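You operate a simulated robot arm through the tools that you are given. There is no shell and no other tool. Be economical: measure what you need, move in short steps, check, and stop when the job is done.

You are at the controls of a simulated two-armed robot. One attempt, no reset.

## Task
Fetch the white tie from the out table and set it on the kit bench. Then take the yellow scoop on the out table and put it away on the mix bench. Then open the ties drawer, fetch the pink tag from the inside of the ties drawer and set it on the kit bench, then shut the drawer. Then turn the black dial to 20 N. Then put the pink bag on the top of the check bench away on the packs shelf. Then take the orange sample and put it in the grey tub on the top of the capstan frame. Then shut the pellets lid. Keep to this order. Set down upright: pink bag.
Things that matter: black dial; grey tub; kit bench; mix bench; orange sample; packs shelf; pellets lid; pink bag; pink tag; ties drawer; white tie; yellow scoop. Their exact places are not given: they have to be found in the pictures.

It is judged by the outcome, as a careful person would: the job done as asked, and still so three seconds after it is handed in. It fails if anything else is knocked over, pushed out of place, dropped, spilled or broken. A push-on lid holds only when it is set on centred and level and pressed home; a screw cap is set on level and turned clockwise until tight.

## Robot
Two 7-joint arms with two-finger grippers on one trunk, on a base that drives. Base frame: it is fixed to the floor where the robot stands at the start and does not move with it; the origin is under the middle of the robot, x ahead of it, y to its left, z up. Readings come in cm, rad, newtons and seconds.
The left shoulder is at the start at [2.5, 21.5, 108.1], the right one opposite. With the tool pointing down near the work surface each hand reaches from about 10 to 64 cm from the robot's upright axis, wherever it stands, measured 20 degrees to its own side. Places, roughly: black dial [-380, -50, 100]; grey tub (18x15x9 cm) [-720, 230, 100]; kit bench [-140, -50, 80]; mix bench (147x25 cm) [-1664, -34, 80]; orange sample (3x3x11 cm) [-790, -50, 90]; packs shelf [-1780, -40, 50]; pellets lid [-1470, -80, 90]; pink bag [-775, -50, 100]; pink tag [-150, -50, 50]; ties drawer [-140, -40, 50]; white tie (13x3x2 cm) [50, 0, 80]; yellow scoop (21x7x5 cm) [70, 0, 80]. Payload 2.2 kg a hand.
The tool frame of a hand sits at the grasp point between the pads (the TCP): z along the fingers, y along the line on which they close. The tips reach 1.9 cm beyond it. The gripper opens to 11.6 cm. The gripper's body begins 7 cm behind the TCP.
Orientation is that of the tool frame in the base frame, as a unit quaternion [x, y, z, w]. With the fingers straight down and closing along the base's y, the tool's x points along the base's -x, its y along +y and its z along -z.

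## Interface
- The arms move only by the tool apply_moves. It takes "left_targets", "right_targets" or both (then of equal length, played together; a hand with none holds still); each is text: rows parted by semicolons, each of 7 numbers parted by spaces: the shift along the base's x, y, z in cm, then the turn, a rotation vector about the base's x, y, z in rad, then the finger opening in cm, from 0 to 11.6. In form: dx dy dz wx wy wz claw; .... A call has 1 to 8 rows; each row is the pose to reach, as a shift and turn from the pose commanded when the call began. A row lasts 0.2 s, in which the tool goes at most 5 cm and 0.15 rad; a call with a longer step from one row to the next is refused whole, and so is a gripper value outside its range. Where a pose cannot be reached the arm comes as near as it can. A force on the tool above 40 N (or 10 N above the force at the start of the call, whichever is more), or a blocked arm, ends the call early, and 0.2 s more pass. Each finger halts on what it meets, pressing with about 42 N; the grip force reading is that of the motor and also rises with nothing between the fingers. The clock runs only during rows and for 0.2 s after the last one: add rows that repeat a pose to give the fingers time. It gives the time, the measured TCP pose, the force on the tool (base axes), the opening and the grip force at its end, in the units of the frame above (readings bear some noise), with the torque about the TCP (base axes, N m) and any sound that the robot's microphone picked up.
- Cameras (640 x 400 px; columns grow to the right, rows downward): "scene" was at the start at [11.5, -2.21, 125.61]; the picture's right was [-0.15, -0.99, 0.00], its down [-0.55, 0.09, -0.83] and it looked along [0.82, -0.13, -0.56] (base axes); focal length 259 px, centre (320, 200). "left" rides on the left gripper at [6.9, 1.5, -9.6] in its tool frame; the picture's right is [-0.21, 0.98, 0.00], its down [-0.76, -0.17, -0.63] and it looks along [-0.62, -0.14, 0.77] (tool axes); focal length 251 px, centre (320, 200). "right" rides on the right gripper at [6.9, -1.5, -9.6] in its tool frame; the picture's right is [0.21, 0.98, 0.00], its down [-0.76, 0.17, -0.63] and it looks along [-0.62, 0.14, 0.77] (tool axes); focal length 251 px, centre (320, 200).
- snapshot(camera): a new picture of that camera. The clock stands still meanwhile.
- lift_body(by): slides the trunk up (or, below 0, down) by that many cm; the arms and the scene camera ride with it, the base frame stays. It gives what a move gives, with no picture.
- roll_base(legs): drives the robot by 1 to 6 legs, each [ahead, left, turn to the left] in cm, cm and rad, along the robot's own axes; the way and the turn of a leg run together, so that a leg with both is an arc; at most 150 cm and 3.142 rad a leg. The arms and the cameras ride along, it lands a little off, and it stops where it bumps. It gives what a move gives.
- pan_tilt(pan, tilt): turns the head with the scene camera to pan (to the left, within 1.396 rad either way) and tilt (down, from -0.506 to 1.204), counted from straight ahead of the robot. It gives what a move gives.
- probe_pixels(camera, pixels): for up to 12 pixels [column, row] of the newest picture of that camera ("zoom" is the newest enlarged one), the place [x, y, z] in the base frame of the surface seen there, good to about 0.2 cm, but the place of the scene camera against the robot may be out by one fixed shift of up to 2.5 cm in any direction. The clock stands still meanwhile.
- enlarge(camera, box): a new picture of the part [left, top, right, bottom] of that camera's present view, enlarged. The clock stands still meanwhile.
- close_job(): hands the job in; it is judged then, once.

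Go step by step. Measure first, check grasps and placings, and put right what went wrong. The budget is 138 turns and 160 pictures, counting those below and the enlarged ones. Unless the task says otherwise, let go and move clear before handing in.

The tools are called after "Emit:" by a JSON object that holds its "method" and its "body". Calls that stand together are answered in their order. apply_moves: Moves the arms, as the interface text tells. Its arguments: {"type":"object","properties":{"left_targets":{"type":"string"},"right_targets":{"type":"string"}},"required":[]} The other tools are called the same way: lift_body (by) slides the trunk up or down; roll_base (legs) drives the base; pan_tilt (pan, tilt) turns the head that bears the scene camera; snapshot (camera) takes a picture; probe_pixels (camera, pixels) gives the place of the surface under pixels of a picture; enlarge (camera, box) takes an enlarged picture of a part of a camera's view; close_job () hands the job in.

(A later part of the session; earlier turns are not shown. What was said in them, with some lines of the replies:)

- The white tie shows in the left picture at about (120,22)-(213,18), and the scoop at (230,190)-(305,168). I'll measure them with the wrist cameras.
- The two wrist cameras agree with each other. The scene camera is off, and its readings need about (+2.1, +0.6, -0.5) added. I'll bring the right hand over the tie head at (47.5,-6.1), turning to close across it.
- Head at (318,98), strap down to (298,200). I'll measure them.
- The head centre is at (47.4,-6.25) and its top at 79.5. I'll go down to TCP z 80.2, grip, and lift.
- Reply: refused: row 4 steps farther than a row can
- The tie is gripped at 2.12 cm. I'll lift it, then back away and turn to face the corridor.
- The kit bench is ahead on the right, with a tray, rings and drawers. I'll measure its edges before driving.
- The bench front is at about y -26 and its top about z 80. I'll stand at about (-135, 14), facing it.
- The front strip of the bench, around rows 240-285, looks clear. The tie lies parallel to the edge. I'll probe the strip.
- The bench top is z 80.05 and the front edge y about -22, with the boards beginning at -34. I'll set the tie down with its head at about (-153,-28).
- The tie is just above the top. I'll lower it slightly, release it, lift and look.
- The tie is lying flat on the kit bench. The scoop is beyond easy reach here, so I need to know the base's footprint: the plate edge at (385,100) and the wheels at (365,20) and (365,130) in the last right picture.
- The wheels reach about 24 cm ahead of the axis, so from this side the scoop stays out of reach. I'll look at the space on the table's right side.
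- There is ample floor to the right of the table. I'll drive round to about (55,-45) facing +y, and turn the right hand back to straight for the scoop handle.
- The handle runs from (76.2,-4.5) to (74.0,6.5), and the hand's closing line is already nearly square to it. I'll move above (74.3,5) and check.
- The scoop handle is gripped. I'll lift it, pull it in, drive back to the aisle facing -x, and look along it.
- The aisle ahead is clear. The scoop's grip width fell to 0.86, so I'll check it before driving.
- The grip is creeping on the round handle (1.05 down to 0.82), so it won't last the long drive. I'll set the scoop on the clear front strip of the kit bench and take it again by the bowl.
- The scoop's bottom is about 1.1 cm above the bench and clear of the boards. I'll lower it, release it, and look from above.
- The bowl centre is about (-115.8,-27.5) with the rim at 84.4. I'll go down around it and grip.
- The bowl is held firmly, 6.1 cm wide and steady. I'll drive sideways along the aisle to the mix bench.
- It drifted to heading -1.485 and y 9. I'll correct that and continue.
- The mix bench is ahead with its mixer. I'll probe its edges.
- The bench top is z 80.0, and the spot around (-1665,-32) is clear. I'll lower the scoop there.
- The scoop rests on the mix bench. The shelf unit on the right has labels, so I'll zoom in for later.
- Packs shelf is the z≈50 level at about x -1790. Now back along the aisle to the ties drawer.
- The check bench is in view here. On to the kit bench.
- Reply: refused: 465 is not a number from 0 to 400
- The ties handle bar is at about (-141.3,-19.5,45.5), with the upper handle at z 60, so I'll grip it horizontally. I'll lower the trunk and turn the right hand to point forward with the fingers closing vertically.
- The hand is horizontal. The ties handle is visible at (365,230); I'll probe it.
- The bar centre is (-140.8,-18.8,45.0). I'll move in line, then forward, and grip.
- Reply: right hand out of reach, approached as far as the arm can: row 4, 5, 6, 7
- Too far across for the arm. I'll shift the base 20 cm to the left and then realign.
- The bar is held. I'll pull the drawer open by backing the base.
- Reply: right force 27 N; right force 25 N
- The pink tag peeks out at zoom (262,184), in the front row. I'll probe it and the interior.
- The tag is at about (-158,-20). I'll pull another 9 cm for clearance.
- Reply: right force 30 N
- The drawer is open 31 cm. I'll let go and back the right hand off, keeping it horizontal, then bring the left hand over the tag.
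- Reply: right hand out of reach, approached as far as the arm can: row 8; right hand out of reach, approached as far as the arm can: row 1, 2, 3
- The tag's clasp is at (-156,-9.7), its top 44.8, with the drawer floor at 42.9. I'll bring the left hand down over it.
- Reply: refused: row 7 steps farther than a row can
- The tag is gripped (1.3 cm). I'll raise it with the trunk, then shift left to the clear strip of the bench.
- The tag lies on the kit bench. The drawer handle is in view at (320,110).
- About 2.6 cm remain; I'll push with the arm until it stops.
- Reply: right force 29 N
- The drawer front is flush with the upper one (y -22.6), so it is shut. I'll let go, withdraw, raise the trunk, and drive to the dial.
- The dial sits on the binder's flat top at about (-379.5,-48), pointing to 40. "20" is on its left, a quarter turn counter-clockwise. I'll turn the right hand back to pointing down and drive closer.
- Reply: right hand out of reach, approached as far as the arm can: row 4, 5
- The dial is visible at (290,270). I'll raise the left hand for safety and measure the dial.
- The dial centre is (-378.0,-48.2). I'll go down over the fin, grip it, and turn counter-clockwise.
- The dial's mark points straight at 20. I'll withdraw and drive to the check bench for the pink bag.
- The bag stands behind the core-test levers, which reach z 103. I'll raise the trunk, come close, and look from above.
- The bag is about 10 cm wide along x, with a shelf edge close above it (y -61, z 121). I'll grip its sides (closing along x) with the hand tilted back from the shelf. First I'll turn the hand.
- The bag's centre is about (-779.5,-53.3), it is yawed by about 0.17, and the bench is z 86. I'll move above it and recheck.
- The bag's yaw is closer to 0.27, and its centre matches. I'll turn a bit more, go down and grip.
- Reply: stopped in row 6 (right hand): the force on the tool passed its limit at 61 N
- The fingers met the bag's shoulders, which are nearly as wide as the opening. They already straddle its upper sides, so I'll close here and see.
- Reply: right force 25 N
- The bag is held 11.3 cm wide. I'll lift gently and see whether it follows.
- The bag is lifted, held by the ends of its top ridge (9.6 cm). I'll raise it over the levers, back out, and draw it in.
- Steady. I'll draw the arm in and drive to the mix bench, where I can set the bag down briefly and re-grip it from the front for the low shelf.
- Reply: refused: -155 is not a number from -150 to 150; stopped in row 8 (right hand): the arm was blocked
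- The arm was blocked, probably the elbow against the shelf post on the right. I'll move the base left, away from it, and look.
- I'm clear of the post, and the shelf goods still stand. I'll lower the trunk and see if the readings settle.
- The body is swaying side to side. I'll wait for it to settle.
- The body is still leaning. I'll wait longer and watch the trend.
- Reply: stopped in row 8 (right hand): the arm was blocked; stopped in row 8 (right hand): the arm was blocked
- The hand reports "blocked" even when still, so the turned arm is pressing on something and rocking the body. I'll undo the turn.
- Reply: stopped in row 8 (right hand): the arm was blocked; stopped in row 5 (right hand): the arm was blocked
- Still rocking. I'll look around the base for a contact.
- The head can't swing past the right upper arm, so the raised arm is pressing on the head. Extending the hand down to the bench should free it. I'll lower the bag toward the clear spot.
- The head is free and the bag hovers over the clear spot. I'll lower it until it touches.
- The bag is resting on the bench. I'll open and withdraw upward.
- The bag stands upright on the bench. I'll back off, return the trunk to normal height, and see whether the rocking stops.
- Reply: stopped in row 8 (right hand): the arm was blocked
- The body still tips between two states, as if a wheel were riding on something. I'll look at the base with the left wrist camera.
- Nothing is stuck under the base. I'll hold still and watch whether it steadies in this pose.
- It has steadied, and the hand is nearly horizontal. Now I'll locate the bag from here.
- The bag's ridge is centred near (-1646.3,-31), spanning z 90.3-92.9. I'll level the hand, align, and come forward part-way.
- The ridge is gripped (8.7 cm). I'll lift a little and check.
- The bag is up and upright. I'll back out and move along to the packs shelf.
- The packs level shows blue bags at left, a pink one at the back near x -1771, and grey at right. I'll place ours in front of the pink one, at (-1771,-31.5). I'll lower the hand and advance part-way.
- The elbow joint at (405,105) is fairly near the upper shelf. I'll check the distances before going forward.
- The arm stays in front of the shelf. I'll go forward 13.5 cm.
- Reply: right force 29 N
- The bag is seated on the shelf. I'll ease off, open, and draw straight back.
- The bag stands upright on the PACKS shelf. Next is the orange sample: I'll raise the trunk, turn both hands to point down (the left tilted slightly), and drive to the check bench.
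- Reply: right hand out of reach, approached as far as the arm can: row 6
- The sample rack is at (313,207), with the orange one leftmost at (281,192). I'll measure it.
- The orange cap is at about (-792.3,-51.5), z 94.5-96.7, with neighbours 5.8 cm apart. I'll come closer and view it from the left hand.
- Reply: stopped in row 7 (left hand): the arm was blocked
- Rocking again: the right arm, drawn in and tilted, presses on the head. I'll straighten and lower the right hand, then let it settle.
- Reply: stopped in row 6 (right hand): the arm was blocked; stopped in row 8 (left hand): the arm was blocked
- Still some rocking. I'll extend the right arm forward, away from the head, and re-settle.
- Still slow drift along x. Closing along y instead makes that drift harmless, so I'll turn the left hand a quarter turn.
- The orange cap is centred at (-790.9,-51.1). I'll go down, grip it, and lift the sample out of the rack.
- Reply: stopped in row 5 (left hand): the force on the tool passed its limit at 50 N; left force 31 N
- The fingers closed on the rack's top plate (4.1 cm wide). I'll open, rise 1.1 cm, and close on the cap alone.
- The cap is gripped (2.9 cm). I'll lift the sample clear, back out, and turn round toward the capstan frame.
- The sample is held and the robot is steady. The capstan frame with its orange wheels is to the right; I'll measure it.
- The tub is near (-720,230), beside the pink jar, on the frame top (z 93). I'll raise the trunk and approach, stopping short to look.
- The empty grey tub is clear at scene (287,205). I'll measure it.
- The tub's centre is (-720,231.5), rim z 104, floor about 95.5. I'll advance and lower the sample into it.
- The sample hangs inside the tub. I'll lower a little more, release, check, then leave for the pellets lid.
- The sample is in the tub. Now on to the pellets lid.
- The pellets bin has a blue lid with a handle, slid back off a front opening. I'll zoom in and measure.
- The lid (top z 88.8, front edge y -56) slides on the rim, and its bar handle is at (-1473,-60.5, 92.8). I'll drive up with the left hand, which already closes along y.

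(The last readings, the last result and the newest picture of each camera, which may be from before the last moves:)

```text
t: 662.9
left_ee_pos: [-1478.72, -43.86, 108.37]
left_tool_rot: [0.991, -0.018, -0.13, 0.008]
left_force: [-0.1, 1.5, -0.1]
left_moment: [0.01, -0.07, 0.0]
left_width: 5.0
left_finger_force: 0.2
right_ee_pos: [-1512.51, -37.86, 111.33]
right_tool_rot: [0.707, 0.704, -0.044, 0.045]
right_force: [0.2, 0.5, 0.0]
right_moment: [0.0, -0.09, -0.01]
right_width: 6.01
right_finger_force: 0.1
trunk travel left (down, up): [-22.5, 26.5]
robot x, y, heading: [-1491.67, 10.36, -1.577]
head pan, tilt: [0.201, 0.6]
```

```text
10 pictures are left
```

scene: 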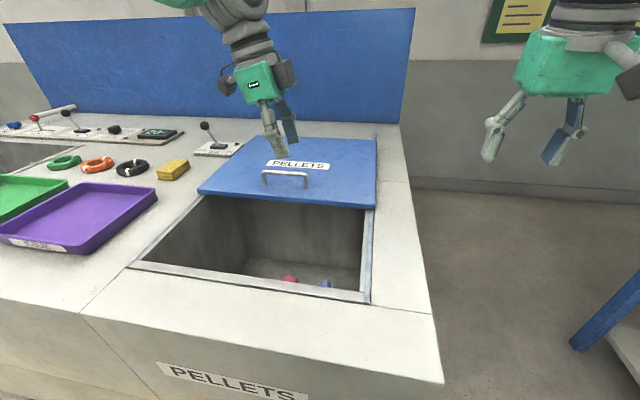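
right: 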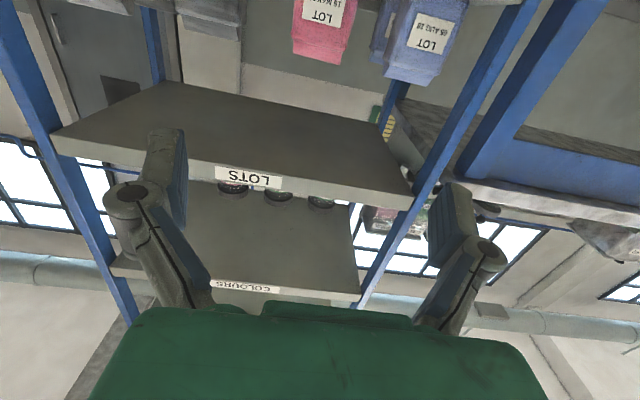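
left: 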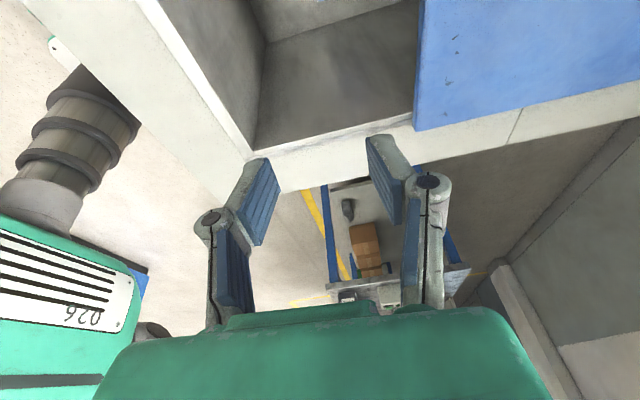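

Emit:
{"method": "probe_pixels", "body": {"camera": "scene", "pixels": [[285, 173], [266, 172], [303, 174], [285, 172], [306, 185], [264, 182], [290, 200], [250, 270], [200, 190], [372, 205], [290, 290], [340, 138]]}}

```text
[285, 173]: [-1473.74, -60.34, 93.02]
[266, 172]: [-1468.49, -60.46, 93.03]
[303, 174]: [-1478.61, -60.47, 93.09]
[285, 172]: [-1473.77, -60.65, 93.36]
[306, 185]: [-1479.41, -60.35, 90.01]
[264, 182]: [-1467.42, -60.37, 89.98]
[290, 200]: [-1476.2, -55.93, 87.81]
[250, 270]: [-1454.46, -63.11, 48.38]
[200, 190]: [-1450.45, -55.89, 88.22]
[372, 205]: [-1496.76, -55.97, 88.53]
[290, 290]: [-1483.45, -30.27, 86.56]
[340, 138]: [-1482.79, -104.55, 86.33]
```

The handle bar is at about (-1473.3,-60.3, 92.3). I'll move in, go down over it and grip.

Emit:
{"method": "roll_base", "body": {"legs": [[5, 0, 0]]}}

Emit:
{"method": "apply_moves", "body": {"left_targets": "1.5 -3.5 -1 0 0 0 6; 3 -7 -3 0 0 0 6; 4.5 -10.5 -5 0 0 0 6; 5 -11.4 -8 0 0 0 6; 5 -11.4 -12 0 0 0 6; 5 -11.4 -15.5 0 0 0 6; 5 -11.4 -16.2 0 0 0 6; 5 -11.4 -16.2 0 0 0 6"}}

Emit:
{"method": "snapshot", "body": {"camera": "left"}}

```text
t: 663.8
left_ee_pos: [-1476.64, -48.61, 108.28]
left_tool_rot: [0.99, -0.015, -0.139, 0.007]
left_force: [1.2, -0.8, -0.6]
left_moment: [0.03, 0.06, -0.03]
left_width: 5.02
left_finger_force: 0.1
right_ee_pos: [-1510.55, -42.69, 111.83]
right_tool_rot: [0.705, 0.706, -0.051, 0.039]
right_force: [-0.3, -0.4, 0.6]
right_moment: [0.04, 0.06, 0.01]
right_width: 5.99
right_finger_force: 0.1
trunk travel left (down, up): [-22.5, 26.5]
robot x, y, heading: [-1491.4, 6.3, -1.578]
head pan, tilt: [0.201, 0.6]
```

```text
t: 665.6
left_ee_pos: [-1470.01, -59.67, 92.1]
left_tool_rot: [0.989, -0.016, -0.146, 0.009]
left_force: [-0.1, -0.8, -0.4]
left_moment: [-0.02, -0.02, 0.0]
left_width: 6.01
left_finger_force: 0.1
right_ee_pos: [-1508.72, -42.13, 112.28]
right_tool_rot: [0.704, 0.707, -0.056, 0.034]
right_force: [-0.1, 0.0, -0.1]
right_moment: [0.02, -0.01, 0.0]
right_width: 6.0
right_finger_force: 0.0
trunk travel left (down, up): [-22.5, 26.5]
robot x, y, heading: [-1491.77, 5.7, -1.577]
head pan, tilt: [0.201, 0.6]
```

```text
9 pictures are left
```

left: 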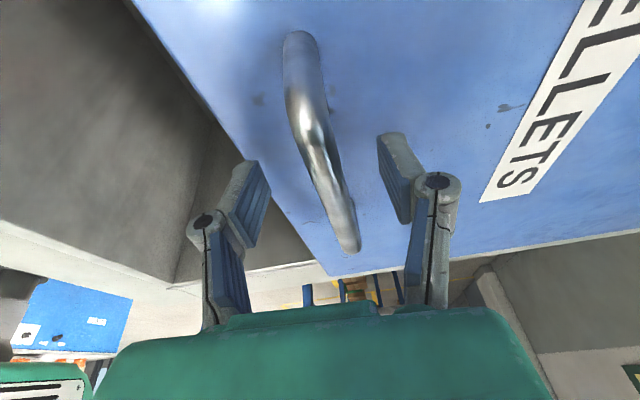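

The bar is between the fingers. I'll grip and pull the lid forward by backing the base.

Emit:
{"method": "apply_moves", "body": {"left_targets": "0 0 0 0 0 0 2; 0 0 0 0 0 0 0.3; 0 0 0 0 0 0 0.3; 0 0 0 0 0 0 0.3"}}

Emit:
{"method": "roll_base", "body": {"legs": [[-20, 0, 0]]}}

Emit:
{"method": "snapshot", "body": {"camera": "scene"}}

Emit:
{"method": "probe_pixels", "body": {"camera": "scene", "pixels": [[290, 215], [330, 230], [300, 245], [320, 262], [240, 230], [350, 150]]}}

```text
t: 666.6
left_ee_pos: [-1470.02, -59.66, 92.11]
left_tool_rot: [0.989, -0.016, -0.147, 0.008]
left_force: [-0.8, 1.4, -6.2]
left_moment: [0.02, 0.21, 0.03]
left_width: 0.6
left_finger_force: 33.8
right_ee_pos: [-1508.87, -42.25, 112.22]
right_tool_rot: [0.704, 0.707, -0.057, 0.035]
right_force: [-0.5, 0.1, -0.2]
right_moment: [0.02, 0.02, 0.01]
right_width: 5.97
right_finger_force: 0.0
trunk travel left (down, up): [-22.5, 26.5]
robot x, y, heading: [-1491.67, 5.96, -1.573]
head pan, tilt: [0.201, 0.6]
```

```text
t: 668.2
left_ee_pos: [-1470.07, -39.61, 91.83]
left_tool_rot: [0.989, -0.016, -0.146, 0.008]
left_force: [-16.4, -1.4, -8.1]
left_moment: [-0.05, -0.63, 0.14]
left_width: 0.6
left_finger_force: 32.7
right_ee_pos: [-1508.77, -22.26, 112.08]
right_tool_rot: [0.704, 0.707, -0.057, 0.035]
right_force: [0.5, -0.2, -0.9]
right_moment: [-0.02, 0.01, 0.02]
right_width: 5.98
right_finger_force: 0.1
trunk travel left (down, up): [-22.5, 26.5]
robot x, y, heading: [-1491.55, 25.98, -1.576]
head pan, tilt: [0.201, 0.6]
```

```text
8 pictures are left
```

scene: 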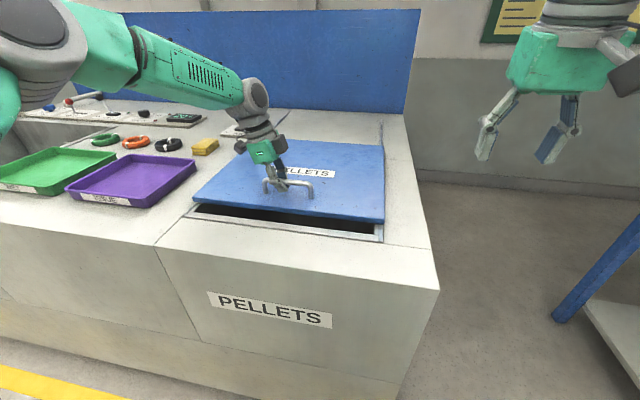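

```text
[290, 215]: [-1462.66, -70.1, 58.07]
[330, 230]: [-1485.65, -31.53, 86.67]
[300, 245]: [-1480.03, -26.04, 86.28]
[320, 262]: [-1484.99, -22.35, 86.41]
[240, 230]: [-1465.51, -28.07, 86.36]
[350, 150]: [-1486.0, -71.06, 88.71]
```

A gap of a few cm remains. I'll pull with the arm in small steps until the lid stops.

Emit:
{"method": "apply_moves", "body": {"left_targets": "0 1 0 0 0 0 0.3; 0 2 0 0 0 0 0.3; 0 3 0 0 0 0 0.3; 0 4 0 0 0 0 0.3; 0 5 0 0 0 0 0.3; 0 6 0 0 0 0 0.3; 0 6.5 0 0 0 0 0.3; 0 7 0 0 0 0 0.3"}}

Emit:
{"method": "enlarge", "body": {"camera": "scene", "box": [170, 130, 410, 280]}}

```text
t: 669.4
left_ee_pos: [-1470.13, -34.3, 91.85]
left_tool_rot: [0.989, -0.019, -0.148, 0.007]
left_force: [-17.4, -10.9, -26.3]
left_moment: [-0.11, -0.68, 0.16]
left_width: 0.58
left_finger_force: 32.2
right_ee_pos: [-1508.49, -21.42, 112.57]
right_tool_rot: [0.704, 0.707, -0.06, 0.036]
right_force: [0.3, -0.4, 0.6]
right_moment: [0.01, -0.01, 0.0]
right_width: 6.0
right_finger_force: 0.1
trunk travel left (down, up): [-22.5, 26.5]
robot x, y, heading: [-1491.62, 26.37, -1.578]
head pan, tilt: [0.201, 0.6]
stopped in row 5 (left hand): the force on the tool passed its limit at 41 N (the readings are from after the stop); the commanded pose is now the measured one
```

```text
2.67 times, centred on (290, 205) of scene
5 turns are left
```

zoom: 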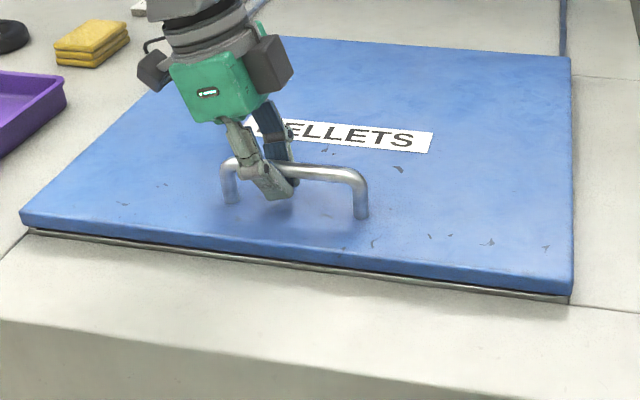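

The lid met its stop and covers the opening. I'll release, lift clear, back off, and check.

Emit:
{"method": "apply_moves", "body": {"left_targets": "0 0 0 0 0 0 3; 0 0 0 0 0 0 6; 0 0 0 0 0 0 6; 0 0 4 0 0 0 6; 0 0 8 0 0 0 6; 0 0 12 0 0 0 6; 0 0 16 0 0 0 6"}}

Emit:
{"method": "roll_base", "body": {"legs": [[-25, 0, 0]]}}

Emit:
{"method": "snapshot", "body": {"camera": "scene"}}

```text
t: 671.0
left_ee_pos: [-1469.96, -34.05, 108.37]
left_tool_rot: [0.989, -0.018, -0.148, 0.01]
left_force: [-0.1, -0.4, -0.5]
left_moment: [-0.01, 0.01, -0.05]
left_width: 6.0
left_finger_force: 0.0
right_ee_pos: [-1508.23, -21.1, 112.63]
right_tool_rot: [0.704, 0.707, -0.062, 0.037]
right_force: [0.5, -0.5, 1.7]
right_moment: [0.03, 0.0, -0.01]
right_width: 6.02
right_finger_force: 0.1
trunk travel left (down, up): [-22.5, 26.5]
robot x, y, heading: [-1491.61, 26.21, -1.578]
head pan, tilt: [0.201, 0.6]
```

```text
t: 672.8
left_ee_pos: [-1469.81, -9.04, 108.34]
left_tool_rot: [0.989, -0.019, -0.148, 0.01]
left_force: [0.2, -0.2, -0.3]
left_moment: [-0.02, 0.0, -0.04]
left_width: 6.02
left_finger_force: 0.1
right_ee_pos: [-1508.25, 4.03, 112.78]
right_tool_rot: [0.703, 0.707, -0.063, 0.037]
right_force: [-0.7, 0.2, -0.2]
right_moment: [0.0, -0.02, 0.01]
right_width: 6.01
right_finger_force: 0.1
trunk travel left (down, up): [-22.5, 26.5]
robot x, y, heading: [-1491.41, 51.1, -1.581]
head pan, tilt: [0.201, 0.6]
```

```text
6 pictures are left
4 turns are left
```

scene: 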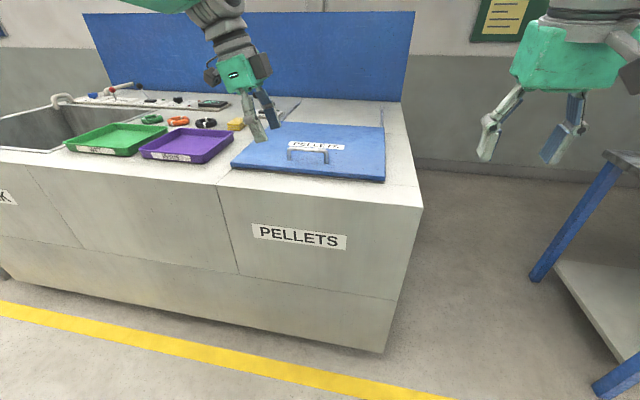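

The picture shows the pellets lid fully over its opening, and both hands are clear, so I'm handing the job in.

Emit:
{"method": "close_job", "body": {}}

```text
The job is handed in.
```

I did all seven steps in the order you gave and handed the job in; the pictures showed each item in place when I left it, though I didn't go back round for a last look.

- **White tie:** it lies on the front strip of the kit bench.
- **Yellow scoop:** it is on the mix bench. The first grip was slipping, so I set the scoop on the kit bench for a moment and picked it up again by the bowl.
- **Pink tag and ties drawer:** the tag is on the kit bench, and the drawer is shut flush with the one above it.
- **Black dial:** its mark points straight at 20.
- **Pink bag:** it stands upright on the packs shelf. I put it down briefly on the mix bench to change my grip. While I carried it there the right arm was blocked, probably by the shelf post, and the robot rocked. The shelf goods I could see still stood afterwards.
- **Orange sample:** it was standing in the grey tub when I let go. My first grip caught the sample rack's top plate, so I opened and gripped the cap instead. I didn't check afterwards whether the rack had moved.
- **Pellets lid:** I slid it forward to its stop, and it covers the opening.
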